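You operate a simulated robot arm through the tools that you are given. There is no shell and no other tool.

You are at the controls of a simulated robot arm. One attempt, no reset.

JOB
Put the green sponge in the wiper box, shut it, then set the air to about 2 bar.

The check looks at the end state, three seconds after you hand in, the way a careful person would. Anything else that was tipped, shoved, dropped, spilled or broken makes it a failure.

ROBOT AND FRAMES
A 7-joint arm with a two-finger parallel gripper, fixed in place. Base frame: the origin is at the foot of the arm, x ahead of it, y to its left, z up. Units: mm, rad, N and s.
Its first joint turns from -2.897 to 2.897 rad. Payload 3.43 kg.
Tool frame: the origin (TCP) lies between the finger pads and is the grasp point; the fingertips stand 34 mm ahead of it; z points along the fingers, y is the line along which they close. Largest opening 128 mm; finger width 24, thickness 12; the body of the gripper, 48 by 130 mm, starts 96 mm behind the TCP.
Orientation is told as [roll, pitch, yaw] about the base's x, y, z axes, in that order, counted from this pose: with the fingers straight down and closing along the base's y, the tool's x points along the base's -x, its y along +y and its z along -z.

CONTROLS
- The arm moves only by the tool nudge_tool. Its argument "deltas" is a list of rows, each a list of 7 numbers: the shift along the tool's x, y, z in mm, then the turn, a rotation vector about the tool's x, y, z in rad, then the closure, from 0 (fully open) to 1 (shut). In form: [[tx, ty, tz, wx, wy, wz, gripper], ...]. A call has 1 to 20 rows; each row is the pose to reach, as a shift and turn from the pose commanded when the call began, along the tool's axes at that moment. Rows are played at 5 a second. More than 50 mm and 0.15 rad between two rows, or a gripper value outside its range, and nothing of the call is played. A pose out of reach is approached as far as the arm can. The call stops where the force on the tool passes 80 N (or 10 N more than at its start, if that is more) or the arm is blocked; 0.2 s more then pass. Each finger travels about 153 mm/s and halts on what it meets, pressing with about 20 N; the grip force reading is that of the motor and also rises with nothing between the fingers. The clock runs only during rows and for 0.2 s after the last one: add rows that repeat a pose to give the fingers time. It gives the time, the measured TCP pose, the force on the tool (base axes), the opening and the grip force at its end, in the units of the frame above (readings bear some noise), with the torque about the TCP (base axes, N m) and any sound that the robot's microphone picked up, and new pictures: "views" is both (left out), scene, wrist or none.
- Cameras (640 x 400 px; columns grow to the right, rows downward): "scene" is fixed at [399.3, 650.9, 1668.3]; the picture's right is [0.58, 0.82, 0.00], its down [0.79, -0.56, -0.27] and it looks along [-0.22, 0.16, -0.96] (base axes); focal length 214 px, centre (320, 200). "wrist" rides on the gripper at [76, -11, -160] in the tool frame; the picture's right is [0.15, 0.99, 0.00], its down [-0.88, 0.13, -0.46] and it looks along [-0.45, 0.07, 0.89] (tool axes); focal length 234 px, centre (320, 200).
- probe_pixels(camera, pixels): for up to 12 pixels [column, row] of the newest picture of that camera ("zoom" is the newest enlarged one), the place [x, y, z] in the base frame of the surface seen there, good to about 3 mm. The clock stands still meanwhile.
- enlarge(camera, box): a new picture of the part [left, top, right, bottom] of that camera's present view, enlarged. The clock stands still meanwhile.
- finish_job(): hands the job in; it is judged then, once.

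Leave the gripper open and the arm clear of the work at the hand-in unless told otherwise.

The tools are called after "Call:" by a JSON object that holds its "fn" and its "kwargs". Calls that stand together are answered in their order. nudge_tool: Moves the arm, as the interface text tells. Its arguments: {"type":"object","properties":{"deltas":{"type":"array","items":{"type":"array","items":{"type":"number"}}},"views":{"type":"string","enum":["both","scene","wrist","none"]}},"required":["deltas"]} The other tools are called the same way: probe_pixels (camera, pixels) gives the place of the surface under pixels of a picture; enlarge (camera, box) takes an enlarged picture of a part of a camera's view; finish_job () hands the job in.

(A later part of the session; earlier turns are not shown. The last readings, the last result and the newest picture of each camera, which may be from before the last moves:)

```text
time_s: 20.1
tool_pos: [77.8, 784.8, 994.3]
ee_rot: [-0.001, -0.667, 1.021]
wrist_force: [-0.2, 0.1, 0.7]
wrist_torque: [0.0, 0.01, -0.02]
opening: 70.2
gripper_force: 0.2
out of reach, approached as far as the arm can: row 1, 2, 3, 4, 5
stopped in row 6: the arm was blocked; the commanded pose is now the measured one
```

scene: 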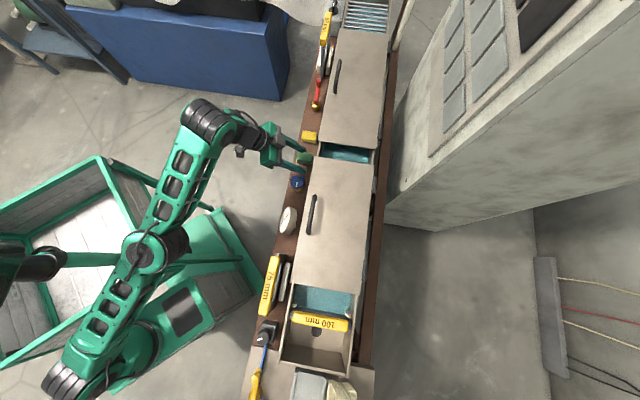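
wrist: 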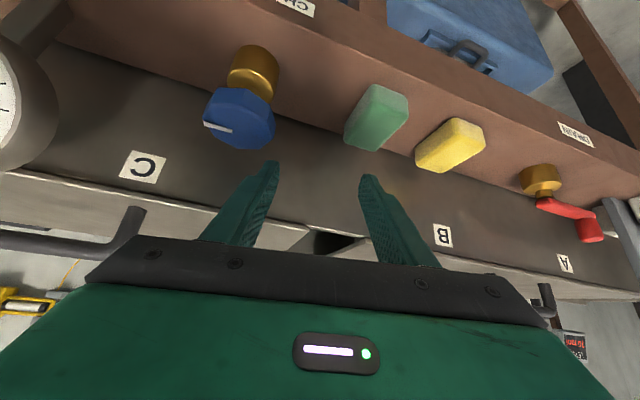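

The solver keeps compromising, but the hand is now at (78,785,994), tilted 0.67 with heading 1.02, and touching nothing (force ~0). I'll shift sideways along the bench (base -x about 55 mm, down 30) to line up with the sponge.

Call:
{"fn": "nudge_tool", "kwargs": {"deltas": [[10, 12, 1, 0, 0, 0, 0.45], [21, 23, 2, 0, 0, 0, 0.45], [32, 35, 4, 0, 0, 0, 0.45], [42, 46.6, 5, 0, 0, 0, 0.45], [42, 46.6, 5, 0, 0, 0, 0.45]]}}

```text
time_s: 21.5
tool_pos: [90.7, 798.8, 975.8]
ee_rot: [0.0, -0.684, 0.927]
wrist_force: [-0.1, -1.5, 0.3]
wrist_torque: [0.01, 0.0, -0.03]
opening: 70.5
gripper_force: 0.0
stopped in row 5: the arm was blocked; the commanded pose is now the measured one
```

scene: 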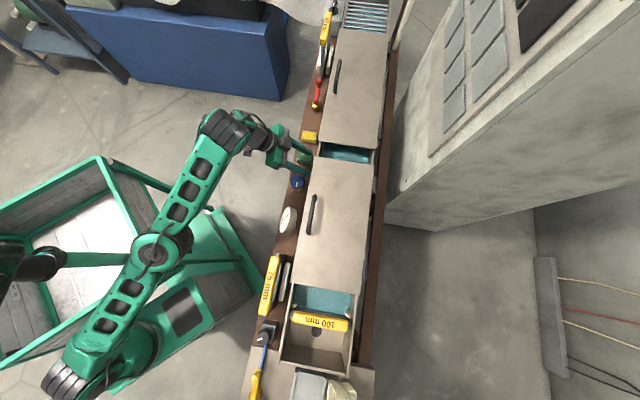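
wrist: 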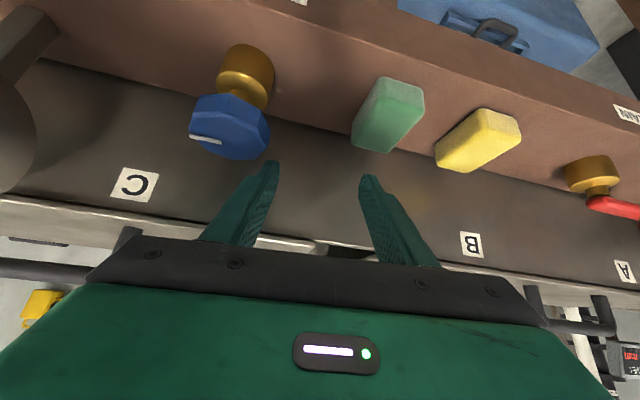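

"Blocked" again, and the arm drifted the wrong way. A tall mast stands beside the arm around (115,258), the green tube with the black top at the left of the scene, and the arm may be pressing on it. I'll look closely.

Call:
{"fn": "enlarge", "kwargs": {"camera": "scene", "box": [0, 190, 280, 365]}}

Call:
{"fn": "probe_pixels", "kwargs": {"camera": "scene", "pixels": [[20, 245], [20, 270], [45, 262], [80, 260], [100, 258], [115, 257], [200, 258], [240, 258], [262, 258], [150, 250], [130, 265], [170, 225]]}}

```text
2.29 times, centred on (140, 278) of scene
```

zoom: 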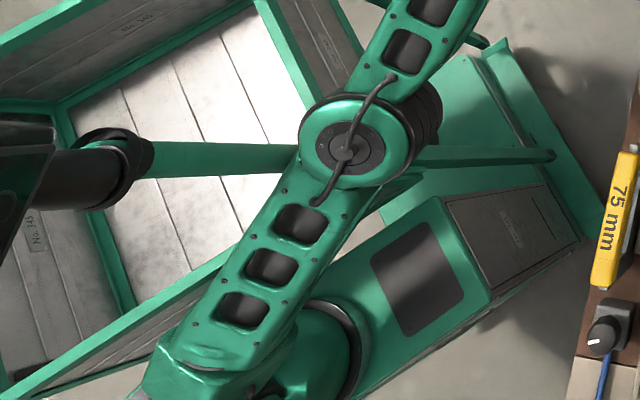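

```text
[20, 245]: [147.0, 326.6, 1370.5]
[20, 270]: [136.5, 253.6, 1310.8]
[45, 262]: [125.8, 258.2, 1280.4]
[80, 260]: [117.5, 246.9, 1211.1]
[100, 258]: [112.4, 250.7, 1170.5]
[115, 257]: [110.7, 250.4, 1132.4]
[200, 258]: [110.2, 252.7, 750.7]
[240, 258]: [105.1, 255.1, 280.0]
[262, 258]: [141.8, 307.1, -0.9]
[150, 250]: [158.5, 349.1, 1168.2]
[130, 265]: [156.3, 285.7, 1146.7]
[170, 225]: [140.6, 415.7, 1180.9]
```

The mast (x≈110, y≈251, up to z≈1300+) is what blocks the arm: the elbow has bulged left against it. I'll probe the wrist links to learn the true posture before backing out.

Call:
{"fn": "probe_pixels", "kwargs": {"camera": "scene", "pixels": [[215, 120], [230, 130], [205, 125], [190, 185], [248, 135], [262, 130], [275, 145], [280, 132], [255, 118], [285, 162], [75, 365], [100, 345]]}}

Call:
{"fn": "enlarge", "kwargs": {"camera": "scene", "box": [170, 80, 340, 210]}}

```text
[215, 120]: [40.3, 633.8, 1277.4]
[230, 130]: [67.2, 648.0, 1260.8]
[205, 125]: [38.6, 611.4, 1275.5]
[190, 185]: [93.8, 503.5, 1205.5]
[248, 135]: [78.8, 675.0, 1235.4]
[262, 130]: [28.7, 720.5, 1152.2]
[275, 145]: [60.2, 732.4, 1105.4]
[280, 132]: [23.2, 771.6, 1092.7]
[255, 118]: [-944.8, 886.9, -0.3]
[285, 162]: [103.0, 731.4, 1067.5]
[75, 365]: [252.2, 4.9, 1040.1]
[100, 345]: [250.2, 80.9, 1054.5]
```

```text
3.08 times, centred on (255, 145) of scene
```

zoom: 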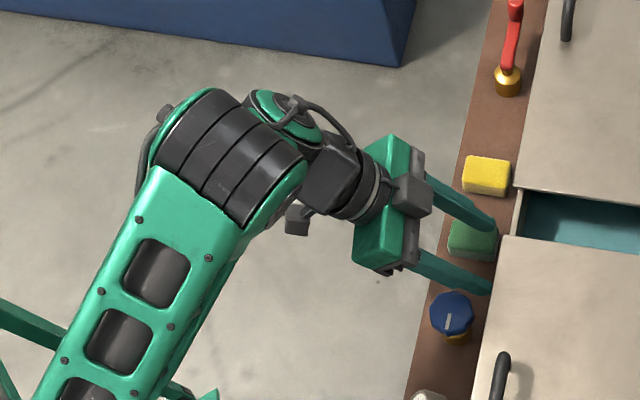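

The arm is nearly straight. With the tool tilted in the arm's own radial plane (heading about 1.82 rad) the sponge is in reach and the mast is cleared. I'll back off 50 mm along the tool axis and yaw the hand back to that heading.

Call:
{"fn": "nudge_tool", "kwargs": {"deltas": [[3, 0, -25, 0, 0, 0, 0.45], [6, 0, -49, -0.04, 0, -0.05, 0.45], [6, 0, -49, -0.1, 0, -0.123, 0.45], [6, 0, -49, -0.181, 0, -0.222, 0.45], [6, 0, -49, -0.262, 0, -0.321, 0.45], [6, 0, -49, -0.343, 0, -0.42, 0.45], [6, 0, -49, -0.424, 0, -0.52, 0.45], [6, 0, -49, -0.505, 0, -0.619, 0.45], [6, 0, -49, -0.566, 0, -0.694, 0.45], [6, 0, -49, -0.566, 0, -0.694, 0.45]]}}

```text
time_s: 23.7
tool_pos: [21.4, 774.5, 1120.2]
ee_rot: [-0.015, -0.679, 1.867]
wrist_force: [-1.0, 0.6, -1.0]
wrist_torque: [-0.01, -0.05, -0.03]
opening: 70.4
gripper_force: 0.0
out of reach, approached as far as the arm can: row 3, 4, 5, 6, 7, 8, 9, 10
```

scene: 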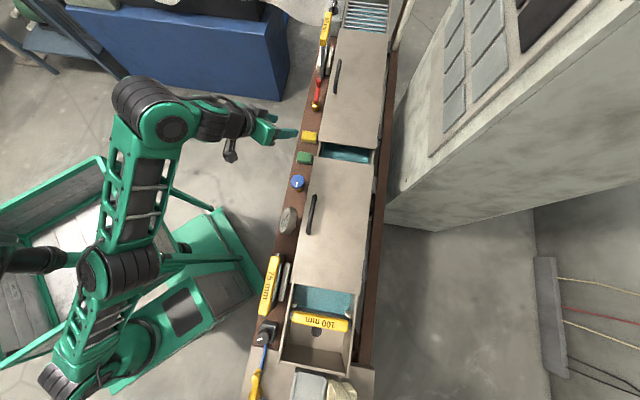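
wrist: 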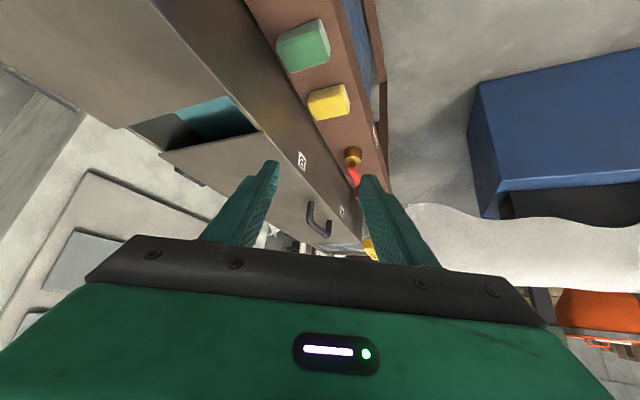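

The arm refolded with the elbow up; the hand is at (21,775,1120). I'll probe the links again to see the posture and mast clearance.

Call:
{"fn": "probe_pixels", "kwargs": {"camera": "scene", "pixels": [[55, 375], [85, 320], [95, 275], [130, 265], [130, 220], [140, 165], [170, 125], [145, 100], [215, 120], [250, 120], [270, 130], [40, 260]]}}

Call:
{"fn": "enlarge", "kwargs": {"camera": "scene", "box": [0, 60, 340, 400]}}

```text
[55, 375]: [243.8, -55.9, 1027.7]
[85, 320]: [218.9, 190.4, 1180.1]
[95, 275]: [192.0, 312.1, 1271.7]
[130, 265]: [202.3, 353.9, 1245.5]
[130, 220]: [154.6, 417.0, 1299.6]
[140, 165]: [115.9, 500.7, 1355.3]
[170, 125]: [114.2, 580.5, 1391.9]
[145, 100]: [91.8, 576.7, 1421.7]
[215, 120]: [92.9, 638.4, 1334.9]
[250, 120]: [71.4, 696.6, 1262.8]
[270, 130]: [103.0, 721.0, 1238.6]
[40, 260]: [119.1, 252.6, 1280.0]
```

```text
1.18 times, centred on (170, 230) of scene
```

zoom: 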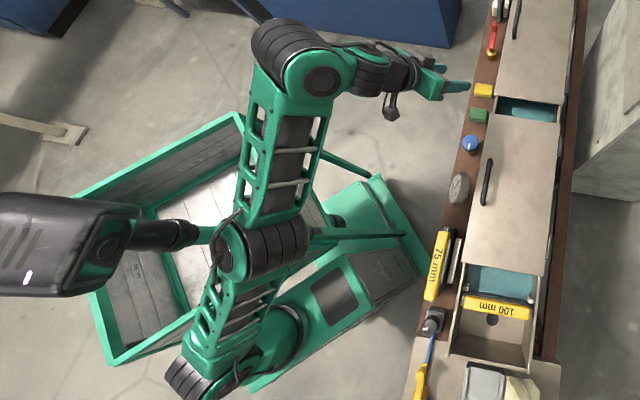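

The tool can't tilt closer than about 80° to the forearm, so a modest tilt (about 0.38 rad) in the arm's radial plane should just reach. I'll set tilt 0.38, heading 1.82 and close the fingers, hovering to the right of the sponge's near corner (40,795), which I can use to turn the sponge square to the fingers.

Call:
{"fn": "nudge_tool", "kwargs": {"deltas": [[14, -10, 12, 0.004, 0.05, 0.007, 0.6], [28, -20, 25, 0.008, 0.1, 0.014, 0.7], [42, -31, 37, 0.012, 0.15, 0.021, 0.85], [55, -41, 50, 0.016, 0.2, 0.028, 1], [69, -51, 62, 0.02, 0.25, 0.035, 1], [83, -61, 74, 0.0245, 0.3, 0.0415, 1], [83, -61, 74, 0.0245, 0.3, 0.0415, 1]]}}

```text
time_s: 25.3
tool_pos: [91.8, 782.4, 1013.7]
ee_rot: [-0.013, -0.383, 1.812]
wrist_force: [-0.2, 0.2, 0.2]
wrist_torque: [0.01, 0.02, 0.02]
opening: 0.0
gripper_force: 20.2
```

scene: 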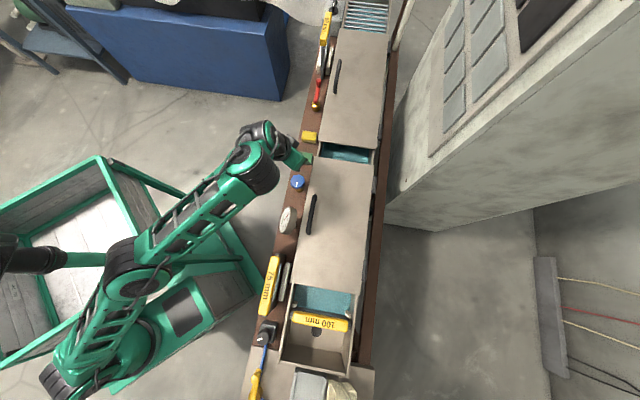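
wrist: 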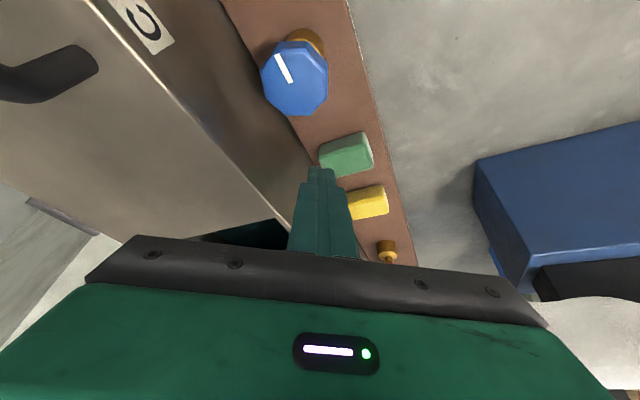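

That pose was reached cleanly with the arm comfortably bent. I'll check where the elbow and wrist are now.

Call:
{"fn": "probe_pixels", "kwargs": {"camera": "scene", "pixels": [[85, 330], [120, 255], [135, 285], [180, 225], [215, 200], [265, 170], [245, 160], [270, 135], [300, 160], [245, 130]]}}

Call:
{"fn": "enlarge", "kwargs": {"camera": "scene", "box": [30, 110, 350, 400]}}

```text
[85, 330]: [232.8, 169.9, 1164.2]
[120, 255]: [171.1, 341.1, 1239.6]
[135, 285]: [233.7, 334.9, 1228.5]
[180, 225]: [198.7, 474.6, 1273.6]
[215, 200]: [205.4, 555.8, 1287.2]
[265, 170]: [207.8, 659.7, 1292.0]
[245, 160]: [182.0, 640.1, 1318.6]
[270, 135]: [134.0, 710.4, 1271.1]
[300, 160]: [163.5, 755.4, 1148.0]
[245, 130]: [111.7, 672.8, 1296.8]
```

```text
1.38 times, centred on (190, 255) of scene
```

zoom: 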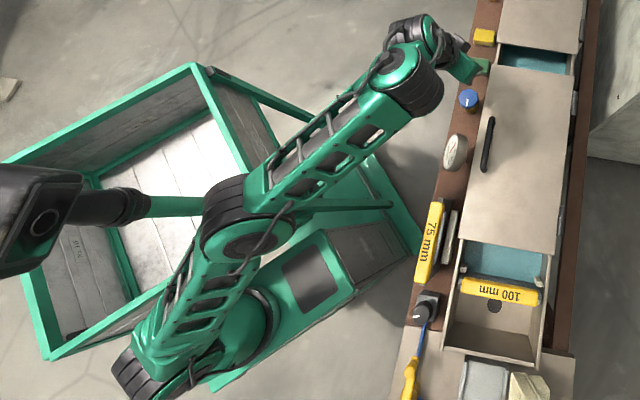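

The wrist now sits to the right, clear of the mast, and the fingers are closed. I'll lower to the right of the sponge's near corner (TCP ≈ (83,774,921), fingertip bottoms ~885, just above the shelf), not touching yet.

Call:
{"fn": "nudge_tool", "kwargs": {"deltas": [[12, 3, 25, 0, 0, 0, 1], [24, 6.3, 50, 0, 0, 0, 1], [36, 9.4, 74, 0, 0, 0, 1], [40.6, 10.6, 83.6, 0, 0, 0, 1], [40.6, 10.6, 83.6, 0, 0, 0, 1]]}}

```text
time_s: 26.4
tool_pos: [115.2, 792.6, 927.0]
ee_rot: [-0.022, -0.4, 1.772]
wrist_force: [-0.1, -0.1, 1.0]
wrist_torque: [0.0, 0.04, -0.03]
opening: 0.0
gripper_force: 20.0
stopped in row 5: the force on the tool passed its limit at 82 N (the readings are from after the stop); the commanded pose is now the measured one
```

scene: 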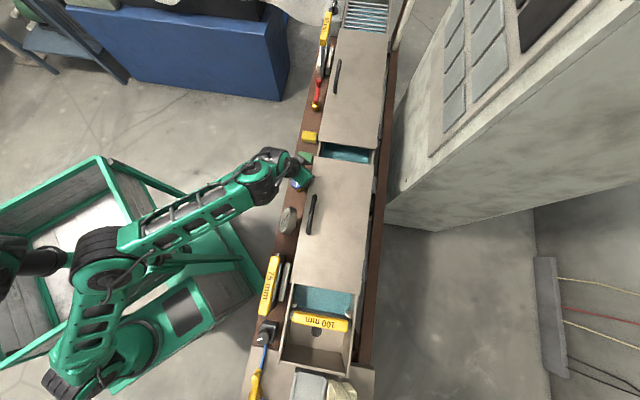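
wrist: 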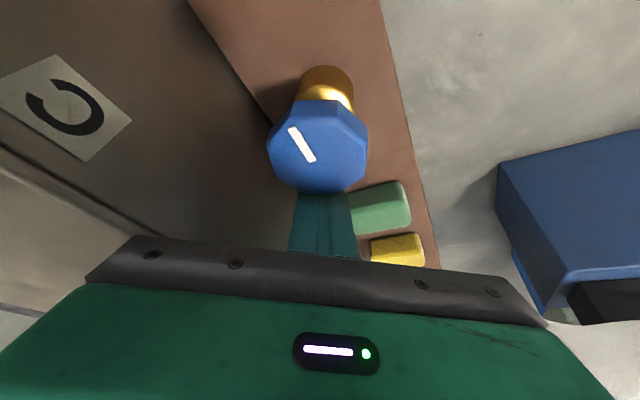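

The arm's elbow swung into the mast and pushed the hand right, so the force limit tripped. I'll go back up to the good pose and open to about 80 mm. Then I'll grasp from heading ~1.25 with tilt ~0.48, which keeps the arm straight and clear of the mast; the narrow pads will square the sponge as they close.

Call:
{"fn": "nudge_tool", "kwargs": {"deltas": [[-8, 0, -18, 0, 0, 0, 1], [-16, 2, -37, 0, 0, 0, 1], [-22, 12, -60, 0, 0, 0, 1], [-28.4, 24.6, -82.3, 0, 0, 0, 1], [-28.4, 24.6, -82.3, 0, 0, 0, 0.6], [-28.4, 24.6, -82.3, 0, 0, 0, 0.375], [-28.4, 24.6, -82.3, 0, 0, 0, 0.375]]}}

Call:
{"fn": "enlarge", "kwargs": {"camera": "scene", "box": [200, 100, 400, 240]}}

```text
time_s: 28.2
tool_pos: [76.6, 786.3, 958.3]
ee_rot: [-0.046, -0.33, 1.777]
wrist_force: [-0.7, 0.3, -0.1]
wrist_torque: [0.03, 0.03, 0.02]
opening: 80.0
gripper_force: 0.0
stopped in row 7: the arm was blocked; the commanded pose is now the measured one
```

scene: 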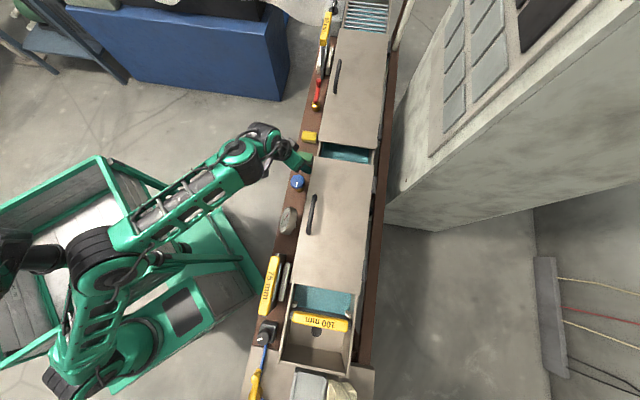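
wrist: 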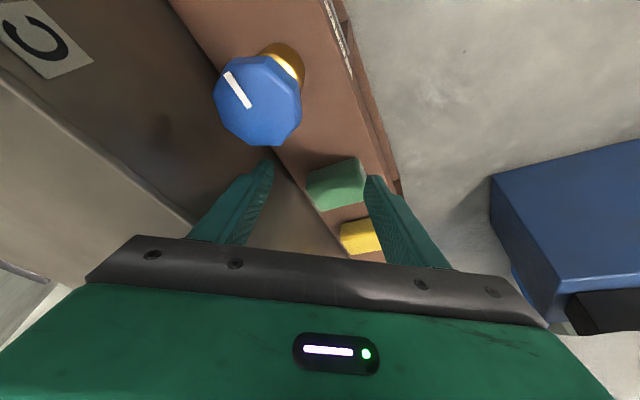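

```text
2.86 times, centred on (300, 170) of scene
```

zoom: 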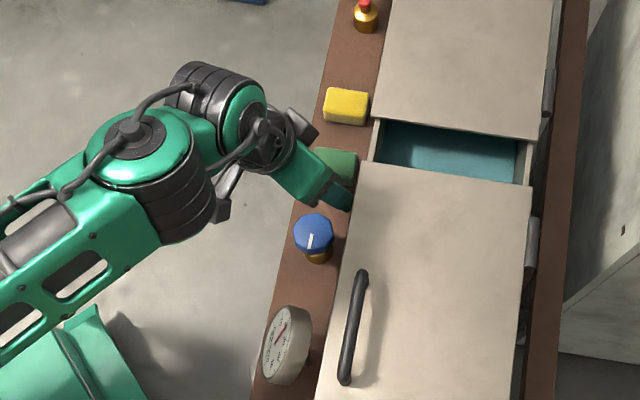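

The elbow is jammed against the mast again in this bent posture. I'll raise the hand 60 mm, which straightens the arm and frees the elbow, then look.

Call:
{"fn": "nudge_tool", "kwargs": {"deltas": [[-6, 0, -19, 0, 0, 0, 0.375], [-13, 0, -38, 0, 0, 0, 0.375], [-19.4, 0, -57, 0, 0, 0, 0.375], [-19.4, 0, -57, 0, 0, 0, 0.375]]}}

Call:
{"fn": "enlarge", "kwargs": {"camera": "scene", "box": [0, 200, 320, 400]}}

Call:
{"fn": "probe_pixels", "kwargs": {"camera": "scene", "pixels": [[40, 250], [40, 270], [65, 260], [90, 250], [110, 275], [85, 320], [190, 200], [245, 160]]}}

```text
time_s: 29.2
tool_pos: [64.3, 779.0, 1010.8]
ee_rot: [-0.049, -0.32, 1.787]
wrist_force: [-0.7, 1.2, 0.1]
wrist_torque: [0.01, 0.01, 0.01]
opening: 80.1
gripper_force: 0.0
```

scene: 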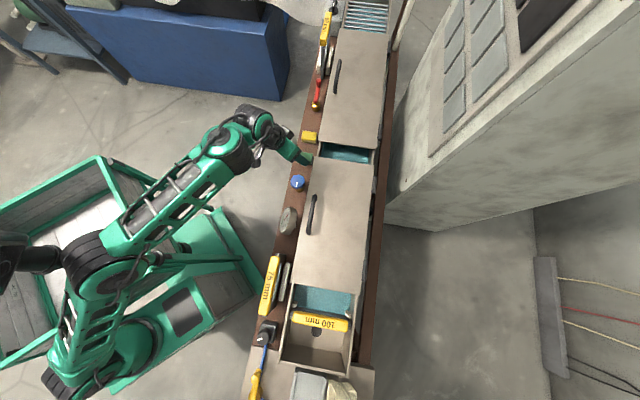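
wrist: 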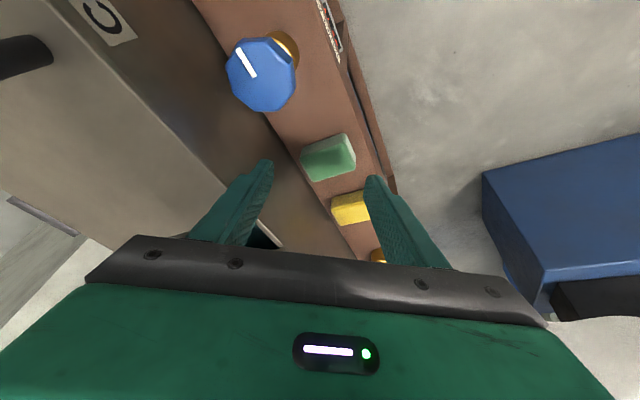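

```text
2.00 times, centred on (160, 300) of scene
```

zoom: 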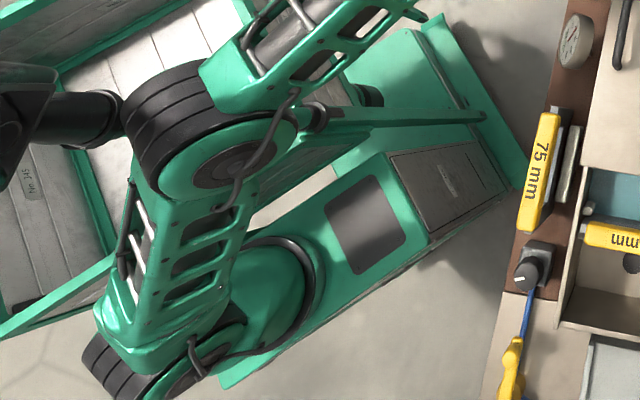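

```text
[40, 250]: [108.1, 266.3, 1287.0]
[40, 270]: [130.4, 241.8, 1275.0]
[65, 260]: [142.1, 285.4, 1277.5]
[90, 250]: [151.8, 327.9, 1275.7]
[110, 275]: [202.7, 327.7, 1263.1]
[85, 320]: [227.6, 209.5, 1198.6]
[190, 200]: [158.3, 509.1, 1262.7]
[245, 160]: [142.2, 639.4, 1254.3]
```

The elbow is free, with the wrist at about (142,640,1200). Next I'll move to pre-grasp over the sponge: heading about 1.2, tilt about 0.5, TCP ≈ (45,789,977), fingers 80 mm open.

Call:
{"fn": "nudge_tool", "kwargs": {"deltas": [[0, 3, 4, 0.031, -0.028, 0.091, 0.375], [-1, 6, 9, 0.062, -0.056, 0.181, 0.375], [-1, 9, 15, 0.093, -0.084, 0.272, 0.375], [-2, 12, 22, 0.124, -0.111, 0.363, 0.375], [-2, 15, 29, 0.155, -0.139, 0.453, 0.375], [-2.7, 17.1, 36.5, 0.186, -0.167, 0.544, 0.375], [-2.7, 17.1, 36.5, 0.186, -0.167, 0.544, 0.375]]}}

```text
time_s: 29.8
tool_pos: [99.0, 788.7, 986.1]
ee_rot: [-0.053, -0.344, 1.586]
wrist_force: [-38.0, -47.6, -1.9]
wrist_torque: [-1.29, 1.11, -1.19]
opening: 58.6
gripper_force: 0.0
stopped in row 2: the force on the tool passed its limit at 128 N (the readings are from after the stop); the commanded pose is now the measured one
```

scene: 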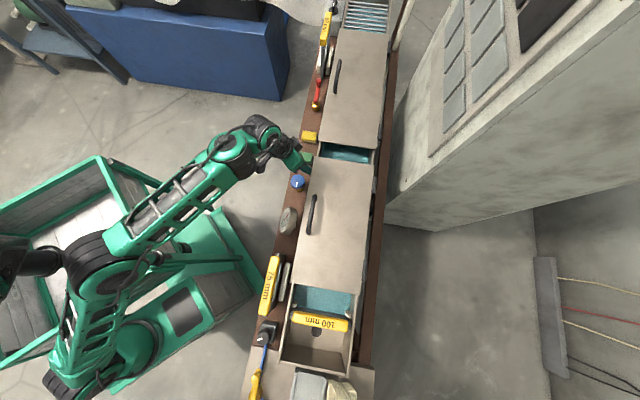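
wrist: 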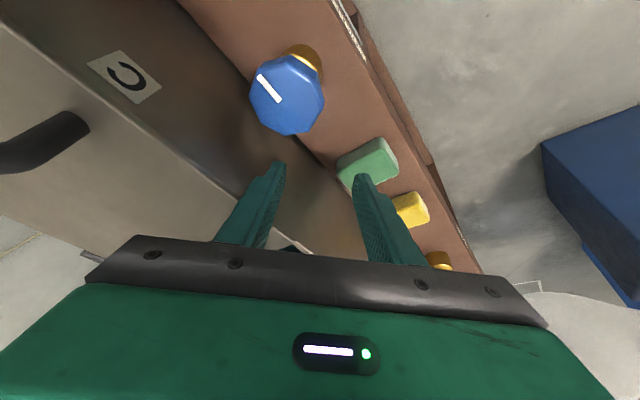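

The finger bumped the bath side again and the move stopped. Before anything else I'll relieve that contact by moving up and back from the bath, then study the robot's base layout, since the posture is clearly wrong for this spot.

Call:
{"fn": "nudge_tool", "kwargs": {"deltas": [[5, 8, -10, 0, 0, 0, 0.375], [10, 15, -40, 0, 0, 0, 0.375], [20, 15, -80, 0, 0, 0, 0.375], [20, 15, -80, 0, 0, 0, 0.375]]}}

Call:
{"fn": "probe_pixels", "kwargs": {"camera": "scene", "pixels": [[172, 262], [160, 290], [200, 290], [215, 285], [230, 280], [250, 300], [170, 330], [150, 360], [130, 385], [115, 395], [225, 235], [195, 240]]}}

Call:
{"fn": "enlarge", "kwargs": {"camera": "scene", "box": [30, 220, 280, 400]}}

```text
time_s: 30.1
tool_pos: [101.6, 787.9, 987.6]
ee_rot: [-0.064, -0.338, 1.57]
wrist_force: [-41.0, -27.4, -21.0]
wrist_torque: [-1.14, 1.91, -0.27]
opening: 52.7
gripper_force: 0.1
stopped in row 1: the force on the tool passed its limit at 96 N (the readings are from after the stop); the commanded pose is now the measured one
```

scene: 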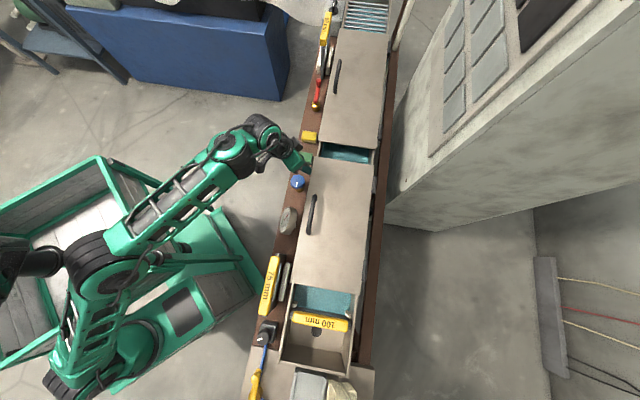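
wrist: 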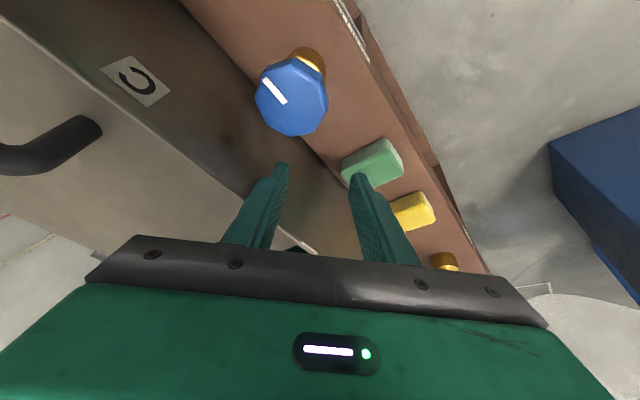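

```text
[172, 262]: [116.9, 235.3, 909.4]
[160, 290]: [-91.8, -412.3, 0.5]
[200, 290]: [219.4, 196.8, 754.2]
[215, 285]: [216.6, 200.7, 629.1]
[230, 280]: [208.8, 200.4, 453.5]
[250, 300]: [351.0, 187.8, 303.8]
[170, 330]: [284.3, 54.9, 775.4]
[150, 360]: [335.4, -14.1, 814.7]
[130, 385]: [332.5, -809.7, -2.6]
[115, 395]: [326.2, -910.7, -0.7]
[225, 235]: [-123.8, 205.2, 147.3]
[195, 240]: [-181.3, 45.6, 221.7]
```

```text
2.22 times, centred on (155, 310) of scene
```

zoom: 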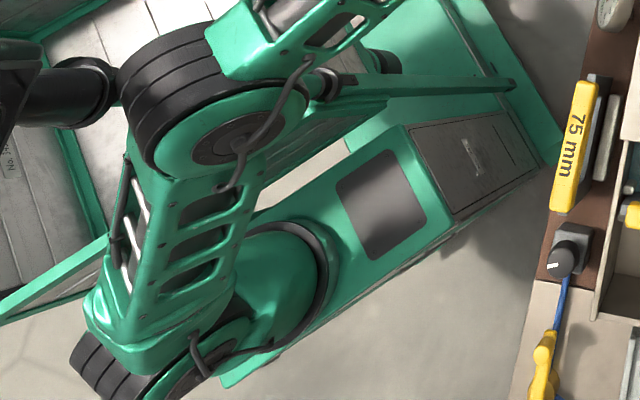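

The pedestal is fixed and the arm's axis is near (280,0). The remaining force is partly the finger trying to open against the bath wall. I'll narrow the fingers first, without moving the arm.

Call:
{"fn": "nudge_tool", "kwargs": {"deltas": [[0, 0, 0, 0, 0, 0, 0.7], [0, 0, 0, 0, 0, 0, 0.8]], "views": "none"}}

```text
time_s: 30.9
tool_pos: [113.5, 792.5, 996.4]
ee_rot: [-0.082, -0.348, 1.541]
wrist_force: [-12.7, -37.3, -8.4]
wrist_torque: [-1.17, 0.59, -0.63]
opening: 19.1
gripper_force: 0.1
stopped in row 2: the arm was blocked; the commanded pose is now the measured one
```

Still pressed. I'll move straight up and slightly away from the bath with the fingers narrow.

Call:
{"fn": "nudge_tool", "kwargs": {"deltas": [[-3, 2, -22, 0, 0, 0, 0.85], [-7, 5, -48, 0, 0, 0, 0.85], [-11, 7, -75, 0, 0, 0, 0.85], [-15, 9.4, -101, 0, 0, 0, 0.85], [-15, 9.4, -101, 0, 0, 0, 0.85]]}}

```text
time_s: 32.3
tool_pos: [103.4, 779.5, 1092.4]
ee_rot: [-0.1, -0.351, 1.517]
wrist_force: [-0.1, -0.4, 0.2]
wrist_torque: [-0.06, -0.02, -0.01]
opening: 19.1
gripper_force: 0.0
stopped in row 5: the arm was blocked; the commanded pose is now the measured one
```

scene: 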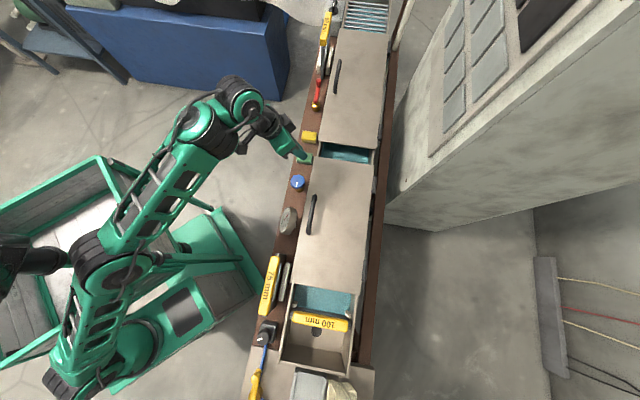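
wrist: 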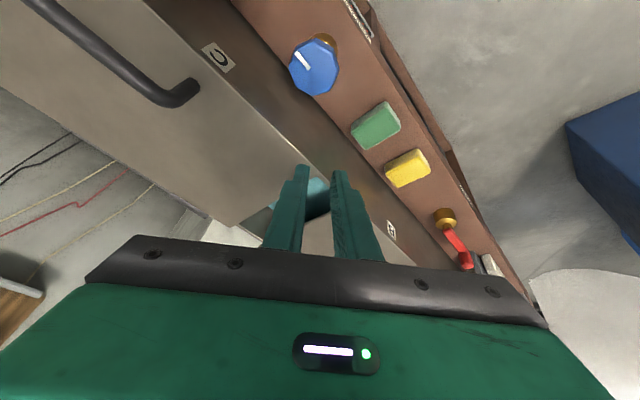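

The hand is free of the bath, and the sponges, lid and knob look unmoved. I'll retreat to a clean posture in front: up and round to about (330,560,1150), tool straightening to vertical.

Call:
{"fn": "nudge_tool", "kwargs": {"deltas": [[-10, 0, -28, 0, 0, 0, 0.85], [15, -30, -45, -0.001, 0.04, 0.05, 0.85], [40, -60, -60, -0.001, 0.09, 0.12, 0.85], [65, -92, -75, -0.002, 0.14, 0.19, 0.85], [92, -125, -90, -0.003, 0.2, 0.27, 0.85], [118, -160, -103, -0.004, 0.26, 0.34, 0.85], [146, -200, -115, -0.005, 0.32, 0.42, 0.85], [174, -238, -126, -0.007, 0.377, 0.499, 0.85], [174, -238, -126, -0.007, 0.377, 0.499, 0.85]]}}

Call:
{"fn": "enlarge", "kwargs": {"camera": "scene", "box": [0, 100, 360, 400]}}

```text
refused: row 7 steps farther than a row can; nothing moved
```

```text
1.33 times, centred on (180, 250) of scene
```

zoom: 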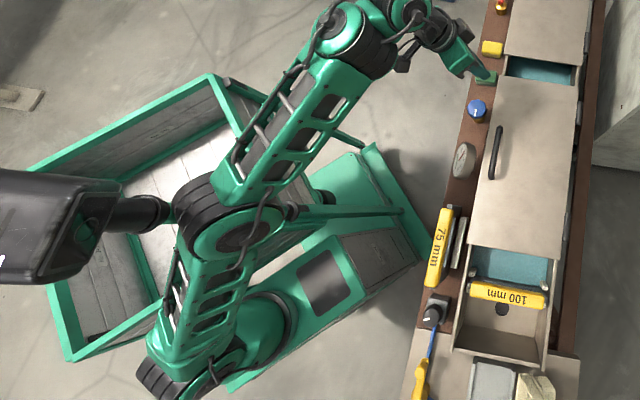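

One step was slightly too long, so I'll repeat with smaller steps.

Call:
{"fn": "nudge_tool", "kwargs": {"deltas": [[-10, 0, -28, 0, 0, 0, 0.85], [10, -24, -42, -0.001, 0.03, 0.04, 0.85], [32, -50, -55, -0.001, 0.07, 0.1, 0.85], [55, -78, -68, -0.002, 0.12, 0.16, 0.85], [78, -108, -80, -0.003, 0.17, 0.23, 0.85], [102, -140, -92, -0.004, 0.22, 0.3, 0.85], [126, -172, -103, -0.005, 0.27, 0.37, 0.85], [150, -205, -114, -0.006, 0.32, 0.43, 0.85], [174, -238, -126, -0.007, 0.377, 0.499, 0.85], [174, -238, -126, -0.007, 0.377, 0.499, 0.85]]}}

Call:
{"fn": "enlarge", "kwargs": {"camera": "scene", "box": [0, 100, 360, 400]}}

```text
time_s: 33.2
tool_pos: [142.5, 732.7, 1014.2]
ee_rot: [-0.149, -0.128, 1.389]
wrist_force: [0.6, 0.0, -0.6]
wrist_torque: [0.02, -0.01, 0.01]
opening: 19.4
gripper_force: 0.0
stopped in row 4: the arm was blocked; the commanded pose is now the measured one
```

scene: 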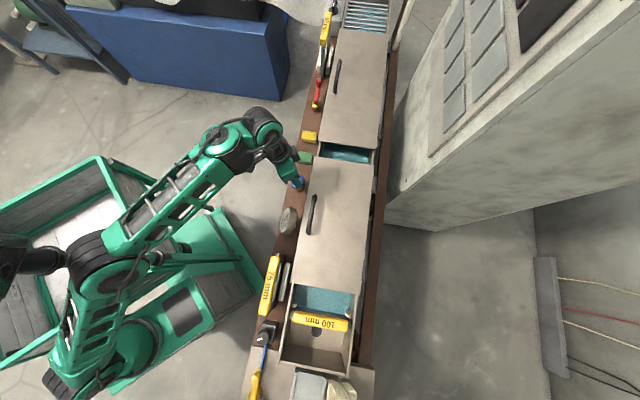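
wrist: 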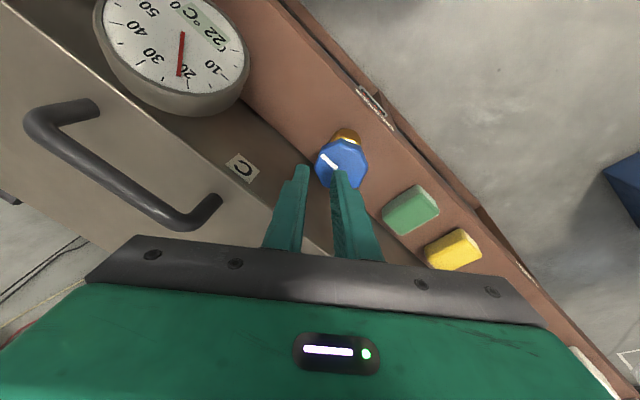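

```text
1.33 times, centred on (180, 250) of scene
```

zoom: 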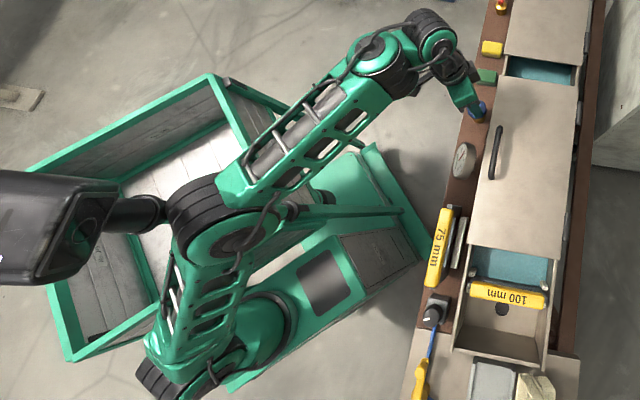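

The elbow gets wedged against the mast whenever the hand comes closer while low. I'll rise along the full-reach arc (up and a bit inward) so the arm stays straight, then swing it clockwise away from the mast.

Call:
{"fn": "nudge_tool", "kwargs": {"deltas": [[-4, -4, -30, 0, 0, 0, 0.85], [2, -22, -52, 0, 0, 0, 0.85], [12, -45, -72, 0, 0, 0, 0.85], [26, -74, -92, 0, 0, 0, 0.85], [43, -102, -108.6, 0, 0, 0, 0.85], [43, -102, -108.6, 0, 0, 0, 0.85]]}}

Call:
{"fn": "enlarge", "kwargs": {"camera": "scene", "box": [0, 100, 360, 400]}}

```text
time_s: 34.3
tool_pos: [189.1, 692.7, 993.3]
ee_rot: [-0.24, 0.017, 1.377]
wrist_force: [0.2, 0.3, 0.2]
wrist_torque: [-0.01, 0.04, -0.01]
opening: 19.3
gripper_force: 0.0
stopped in row 5: the arm was blocked; the commanded pose is now the measured one
```

scene: 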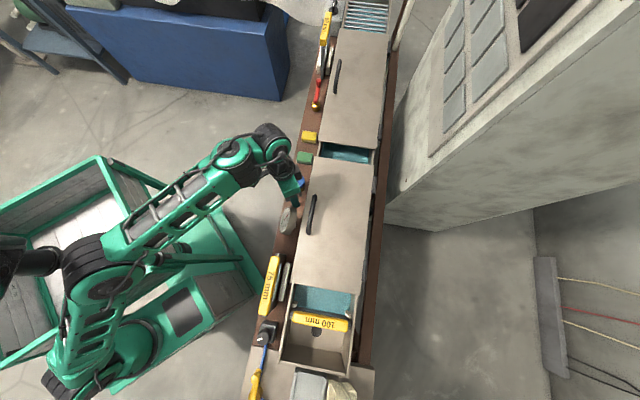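
wrist: 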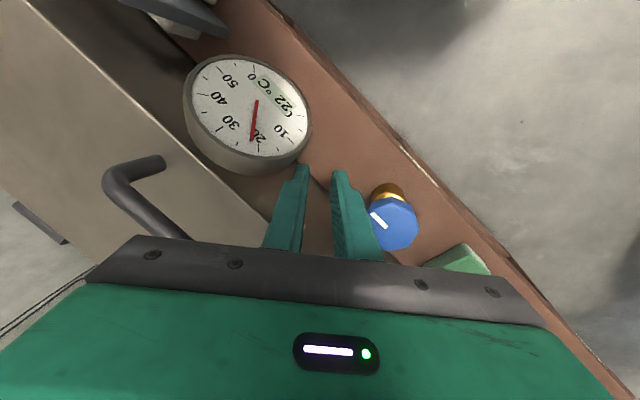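

```text
1.33 times, centred on (180, 250) of scene
```

zoom: 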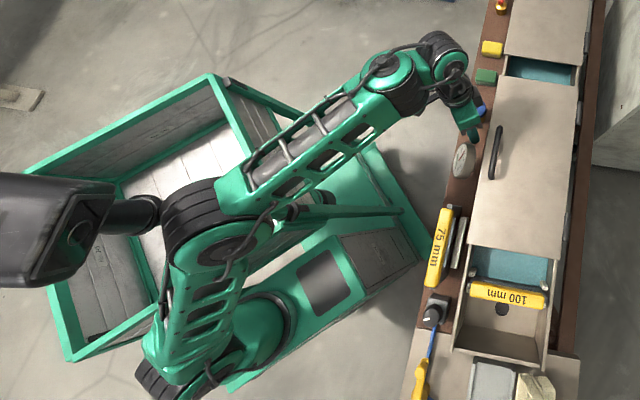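

The elbow is trapped beneath the mast's head, so up and inward is blocked. Extending outward straightens the arm and frees it. I'll go back out to the earlier good pose (92,782,1044, heading 1.81, tilt 0.38), passing above the blue knob.

Call:
{"fn": "nudge_tool", "kwargs": {"deltas": [[-12, 17, -26, -0.03, -0.05, -0.04, 0.85], [-22, 31, -45, -0.09, -0.12, -0.1, 0.85], [-31, 44, -63, -0.14, -0.2, -0.17, 0.85], [-43, 62, -68, -0.2, -0.28, -0.24, 0.85], [-55, 80, -73, -0.26, -0.36, -0.31, 0.85], [-68, 97, -77, -0.312, -0.4415, -0.3806, 0.85], [-68, 97, -77, -0.312, -0.4415, -0.3806, 0.85]]}}

Call:
{"fn": "enlarge", "kwargs": {"camera": "scene", "box": [0, 100, 360, 400]}}

```text
time_s: 35.9
tool_pos: [70.6, 774.8, 1044.3]
ee_rot: [-0.011, -0.382, 1.836]
wrist_force: [0.1, -0.2, -0.7]
wrist_torque: [-0.01, -0.01, 0.0]
opening: 19.1
gripper_force: 0.0
```

scene: 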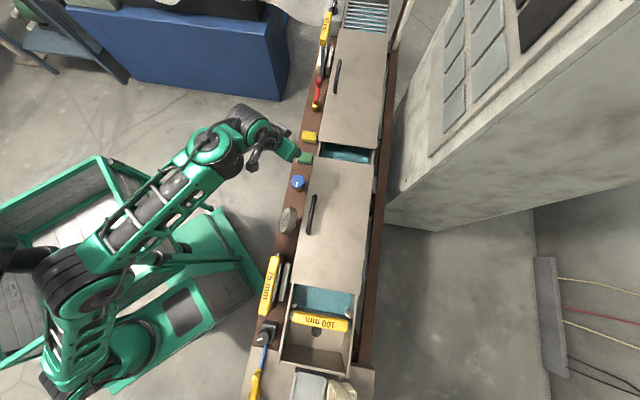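
wrist: 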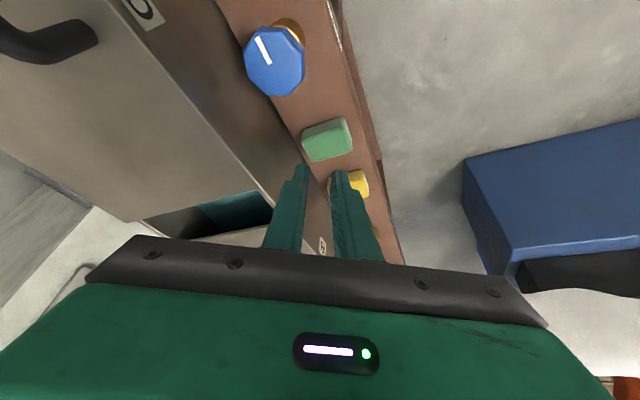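

```text
1.33 times, centred on (180, 250) of scene
```

zoom: 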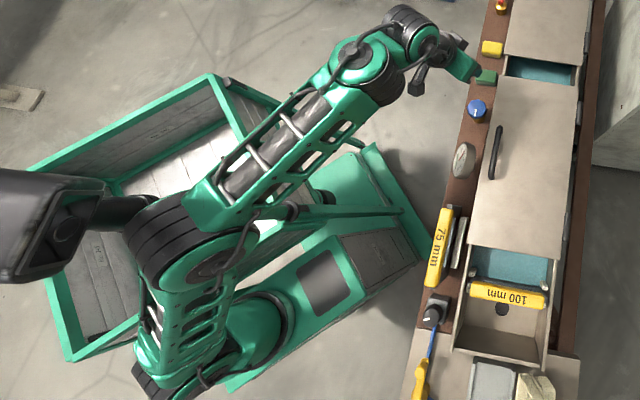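

The hand is at (71,775,1044), no force. I'll check the elbow relative to the mast.

Call:
{"fn": "probe_pixels", "kwargs": {"camera": "scene", "pixels": [[40, 270], [60, 260], [80, 280], [100, 295], [75, 340], [65, 370], [120, 240], [160, 210], [205, 160], [25, 260], [235, 155], [245, 120]]}}

```text
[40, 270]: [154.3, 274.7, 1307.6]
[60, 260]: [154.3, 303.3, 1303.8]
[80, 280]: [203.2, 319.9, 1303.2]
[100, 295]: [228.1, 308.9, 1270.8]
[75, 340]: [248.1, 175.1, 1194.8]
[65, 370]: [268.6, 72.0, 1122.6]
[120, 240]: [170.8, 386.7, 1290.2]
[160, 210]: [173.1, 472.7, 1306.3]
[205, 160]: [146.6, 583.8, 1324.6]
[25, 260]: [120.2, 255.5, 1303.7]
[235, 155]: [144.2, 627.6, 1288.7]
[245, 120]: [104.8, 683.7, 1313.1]
```

The elbow now bends upward with clearance. I'll descend along a straight line toward the sponge with fingers open 74 mm, stopping 50 mm above to verify alignment.

Call:
{"fn": "nudge_tool", "kwargs": {"deltas": [[0, 0, 0, 0, 0, 0, 0.6], [0, 1, 15, 0, 0, 0, 0.422], [0.5, 2.5, 35, 0, 0, 0, 0.422], [1, 4, 58, 0, 0, 0, 0.422], [1.5, 5.4, 81, 0, 0, 0, 0.422], [1.5, 5.4, 81, 0, 0, 0, 0.422]]}}

Call:
{"fn": "enlarge", "kwargs": {"camera": "wrist", "box": [200, 60, 460, 260]}}

```text
time_s: 37.3
tool_pos: [57.9, 800.9, 969.6]
ee_rot: [-0.01, -0.383, 1.834]
wrist_force: [-0.8, 0.2, -0.3]
wrist_torque: [0.01, 0.05, -0.03]
opening: 74.1
gripper_force: 0.0
```

scene: 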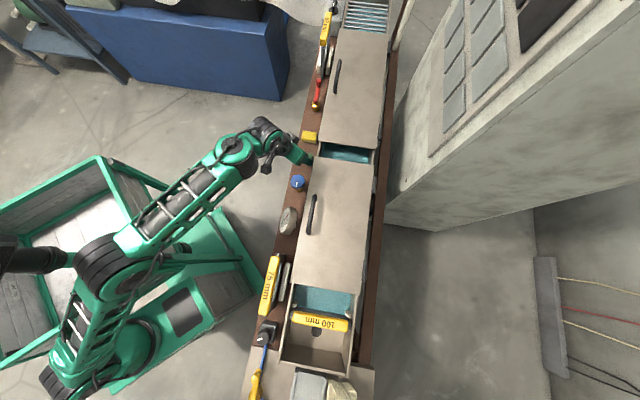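
wrist: 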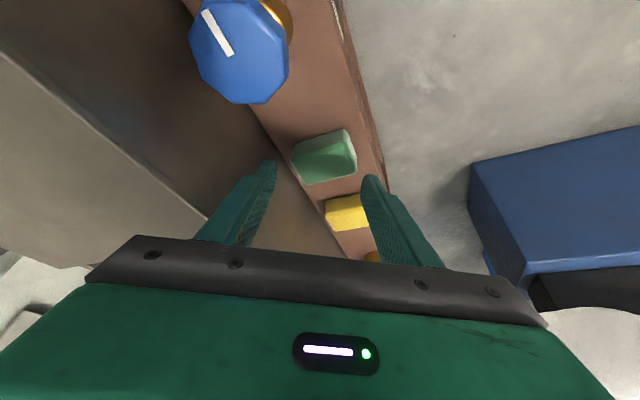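

```text
2.00 times, centred on (330, 160) of wrist
```

zoom: 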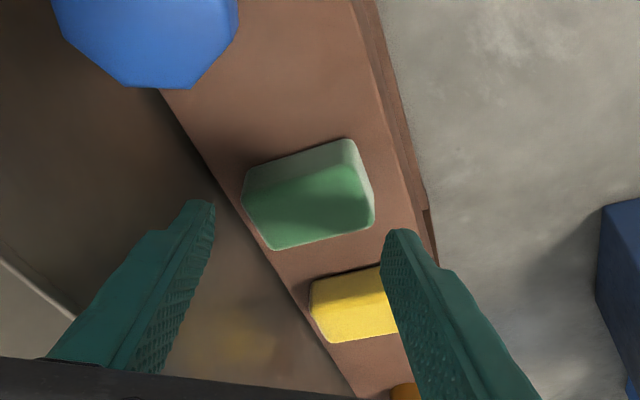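

Tracking is exact now. I'll probe the sponge's corners from this close view to refine the target.

Call:
{"fn": "probe_pixels", "kwargs": {"camera": "zoom", "pixels": [[250, 190], [272, 243], [372, 222], [350, 165], [310, 205], [345, 142], [246, 170], [210, 170], [395, 180], [225, 240], [330, 275], [390, 275]]}}

```text
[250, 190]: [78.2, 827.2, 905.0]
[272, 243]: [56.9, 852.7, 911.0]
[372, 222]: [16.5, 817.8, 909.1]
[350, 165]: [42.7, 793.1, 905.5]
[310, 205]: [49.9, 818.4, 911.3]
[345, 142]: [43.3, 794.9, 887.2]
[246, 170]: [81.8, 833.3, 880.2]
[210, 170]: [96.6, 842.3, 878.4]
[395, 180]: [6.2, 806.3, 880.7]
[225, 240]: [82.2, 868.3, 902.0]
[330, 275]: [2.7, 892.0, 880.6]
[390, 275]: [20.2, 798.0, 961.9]
```

The sponge centre is confirmed at about (49,825) and the bath wall at n≈672, so the finger fits. I'll make the final descent of 52 mm, fingers still open.

Call:
{"fn": "nudge_tool", "kwargs": {"deltas": [[0.7, 1, 14, 0, 0, 0, 0.422], [1.4, 2.1, 28, 0, 0, 0, 0.422], [2, 3.2, 42, 0, 0, 0, 0.422], [2.7, 4.2, 54, 0, 0, 0, 0.422], [2.7, 4.2, 54, 0, 0, 0, 0.422]]}}

Call:
{"fn": "enlarge", "kwargs": {"camera": "wrist", "box": [200, 60, 460, 260]}}

```text
time_s: 38.5
tool_pos: [48.8, 816.4, 918.8]
ee_rot: [-0.009, -0.381, 1.834]
wrist_force: [-0.3, -0.6, -0.2]
wrist_torque: [-0.01, 0.0, 0.0]
opening: 74.1
gripper_force: 0.2
```

scene: 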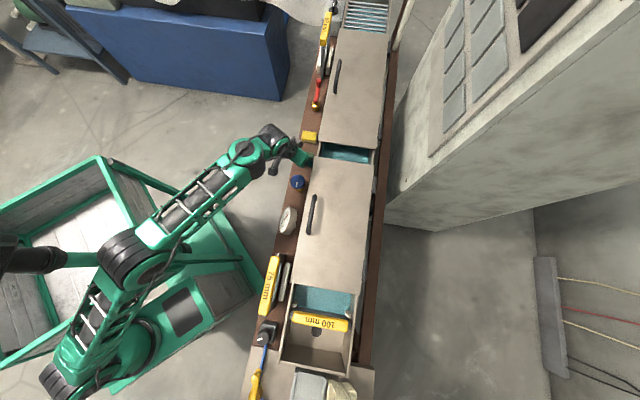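
wrist: 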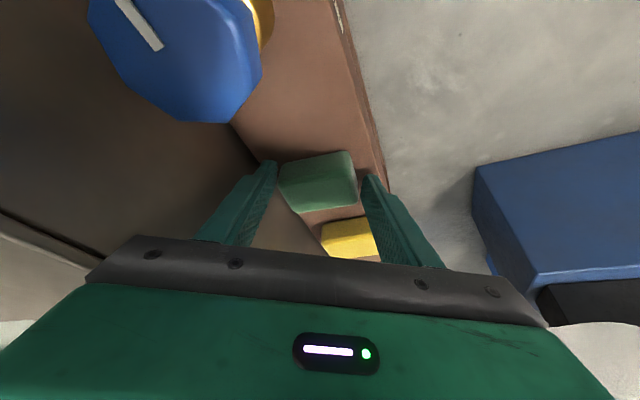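

```text
2.00 times, centred on (330, 160) of wrist
```

zoom: 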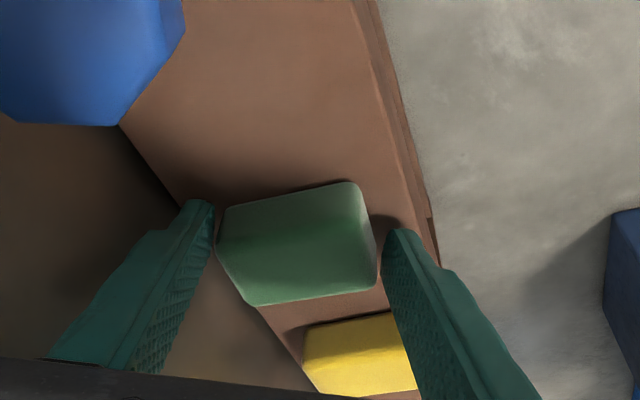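

The fingers straddle the sponge on its diagonal without contact. I'll close slowly and see how it settles.

Call:
{"fn": "nudge_tool", "kwargs": {"deltas": [[0, 0, 0, 0, 0, 0, 0.45], [0, 0, 0, 0, 0, 0, 0.48], [0, 0, 0, 0, 0, 0, 0.51], [0, 0, 0, 0, 0, 0, 0.54], [0, 0, 0, 0, 0, 0, 0.6], [0, 0, 0, 0, 0, 0, 0.7], [0, 0, 0, 0, 0, 0, 1], [0, 0, 0, 0, 0, 0, 1]]}}

Call:
{"fn": "enlarge", "kwargs": {"camera": "wrist", "box": [200, 60, 460, 260]}}

```text
time_s: 40.3
tool_pos: [50.4, 816.2, 919.1]
ee_rot: [-0.01, -0.383, 1.834]
wrist_force: [0.5, -0.7, 0.5]
wrist_torque: [0.02, -0.03, -0.02]
opening: 72.5
gripper_force: 20.2
```

scene: 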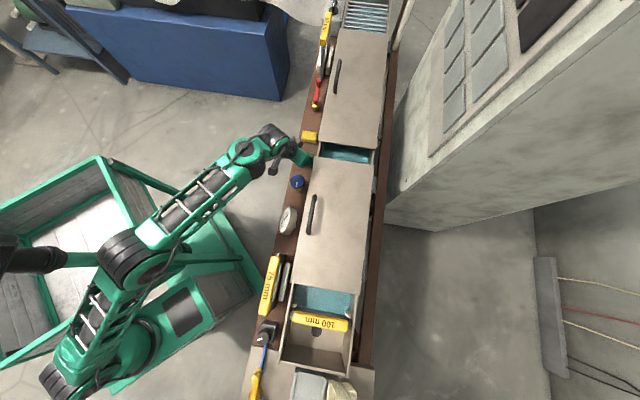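
wrist: 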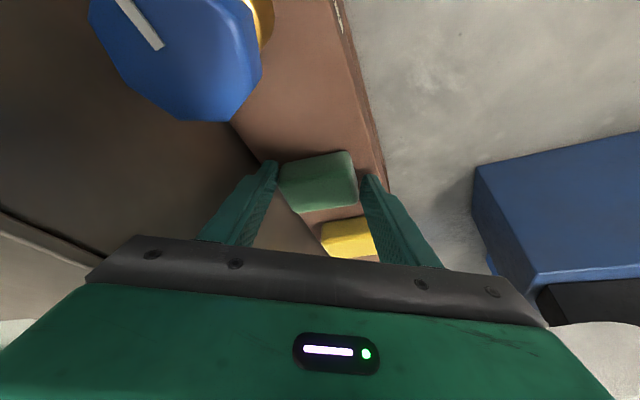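

```text
2.00 times, centred on (330, 160) of wrist
```

zoom: 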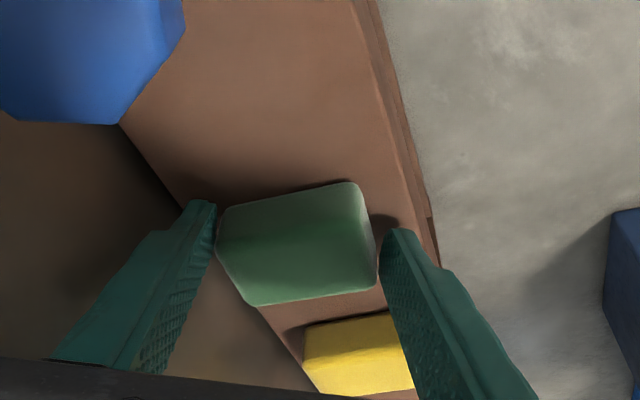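

Gripped at 72.5 mm, so it is held across its diagonal (a 60×40 block), which the pad friction should hold. I'll lift slowly along the reverse of the descent path and check the grip.

Call:
{"fn": "nudge_tool", "kwargs": {"deltas": [[0, -0.5, -7, 0, 0, 0, 1], [-0.5, -1.5, -20, 0, 0, 0, 1], [-1, -2.5, -34, 0, 0, 0, 1], [-2, -4, -54, 0, 0, 0, 1], [-2, -4, -54, 0, 0, 0, 1]]}}

Call:
{"fn": "enlarge", "kwargs": {"camera": "wrist", "box": [200, 60, 460, 260]}}

```text
time_s: 41.5
tool_pos: [58.6, 800.6, 970.0]
ee_rot: [-0.011, -0.38, 1.837]
wrist_force: [0.0, 0.2, -0.7]
wrist_torque: [0.0, 0.0, 0.0]
opening: 72.6
gripper_force: 19.9
```

scene: 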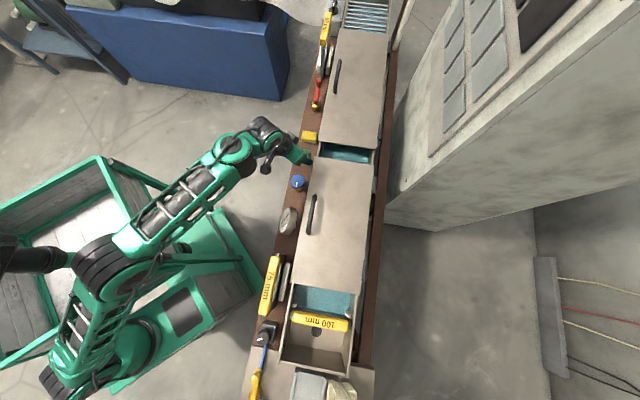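
wrist: 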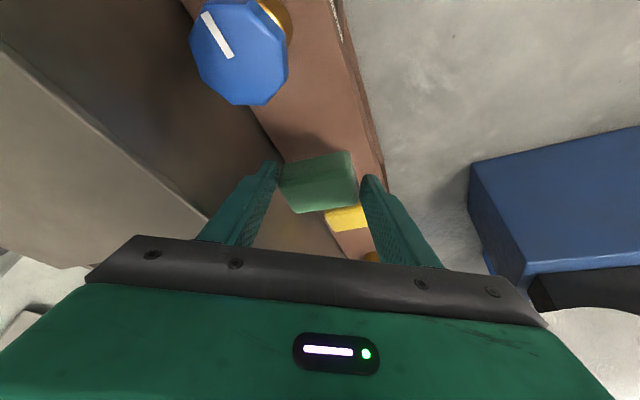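

```text
2.00 times, centred on (330, 160) of wrist
```

zoom: 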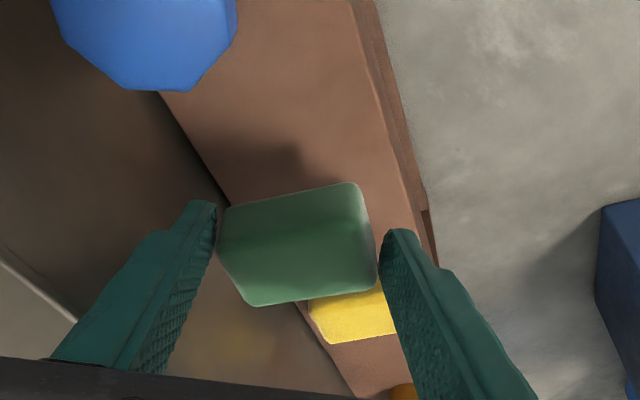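

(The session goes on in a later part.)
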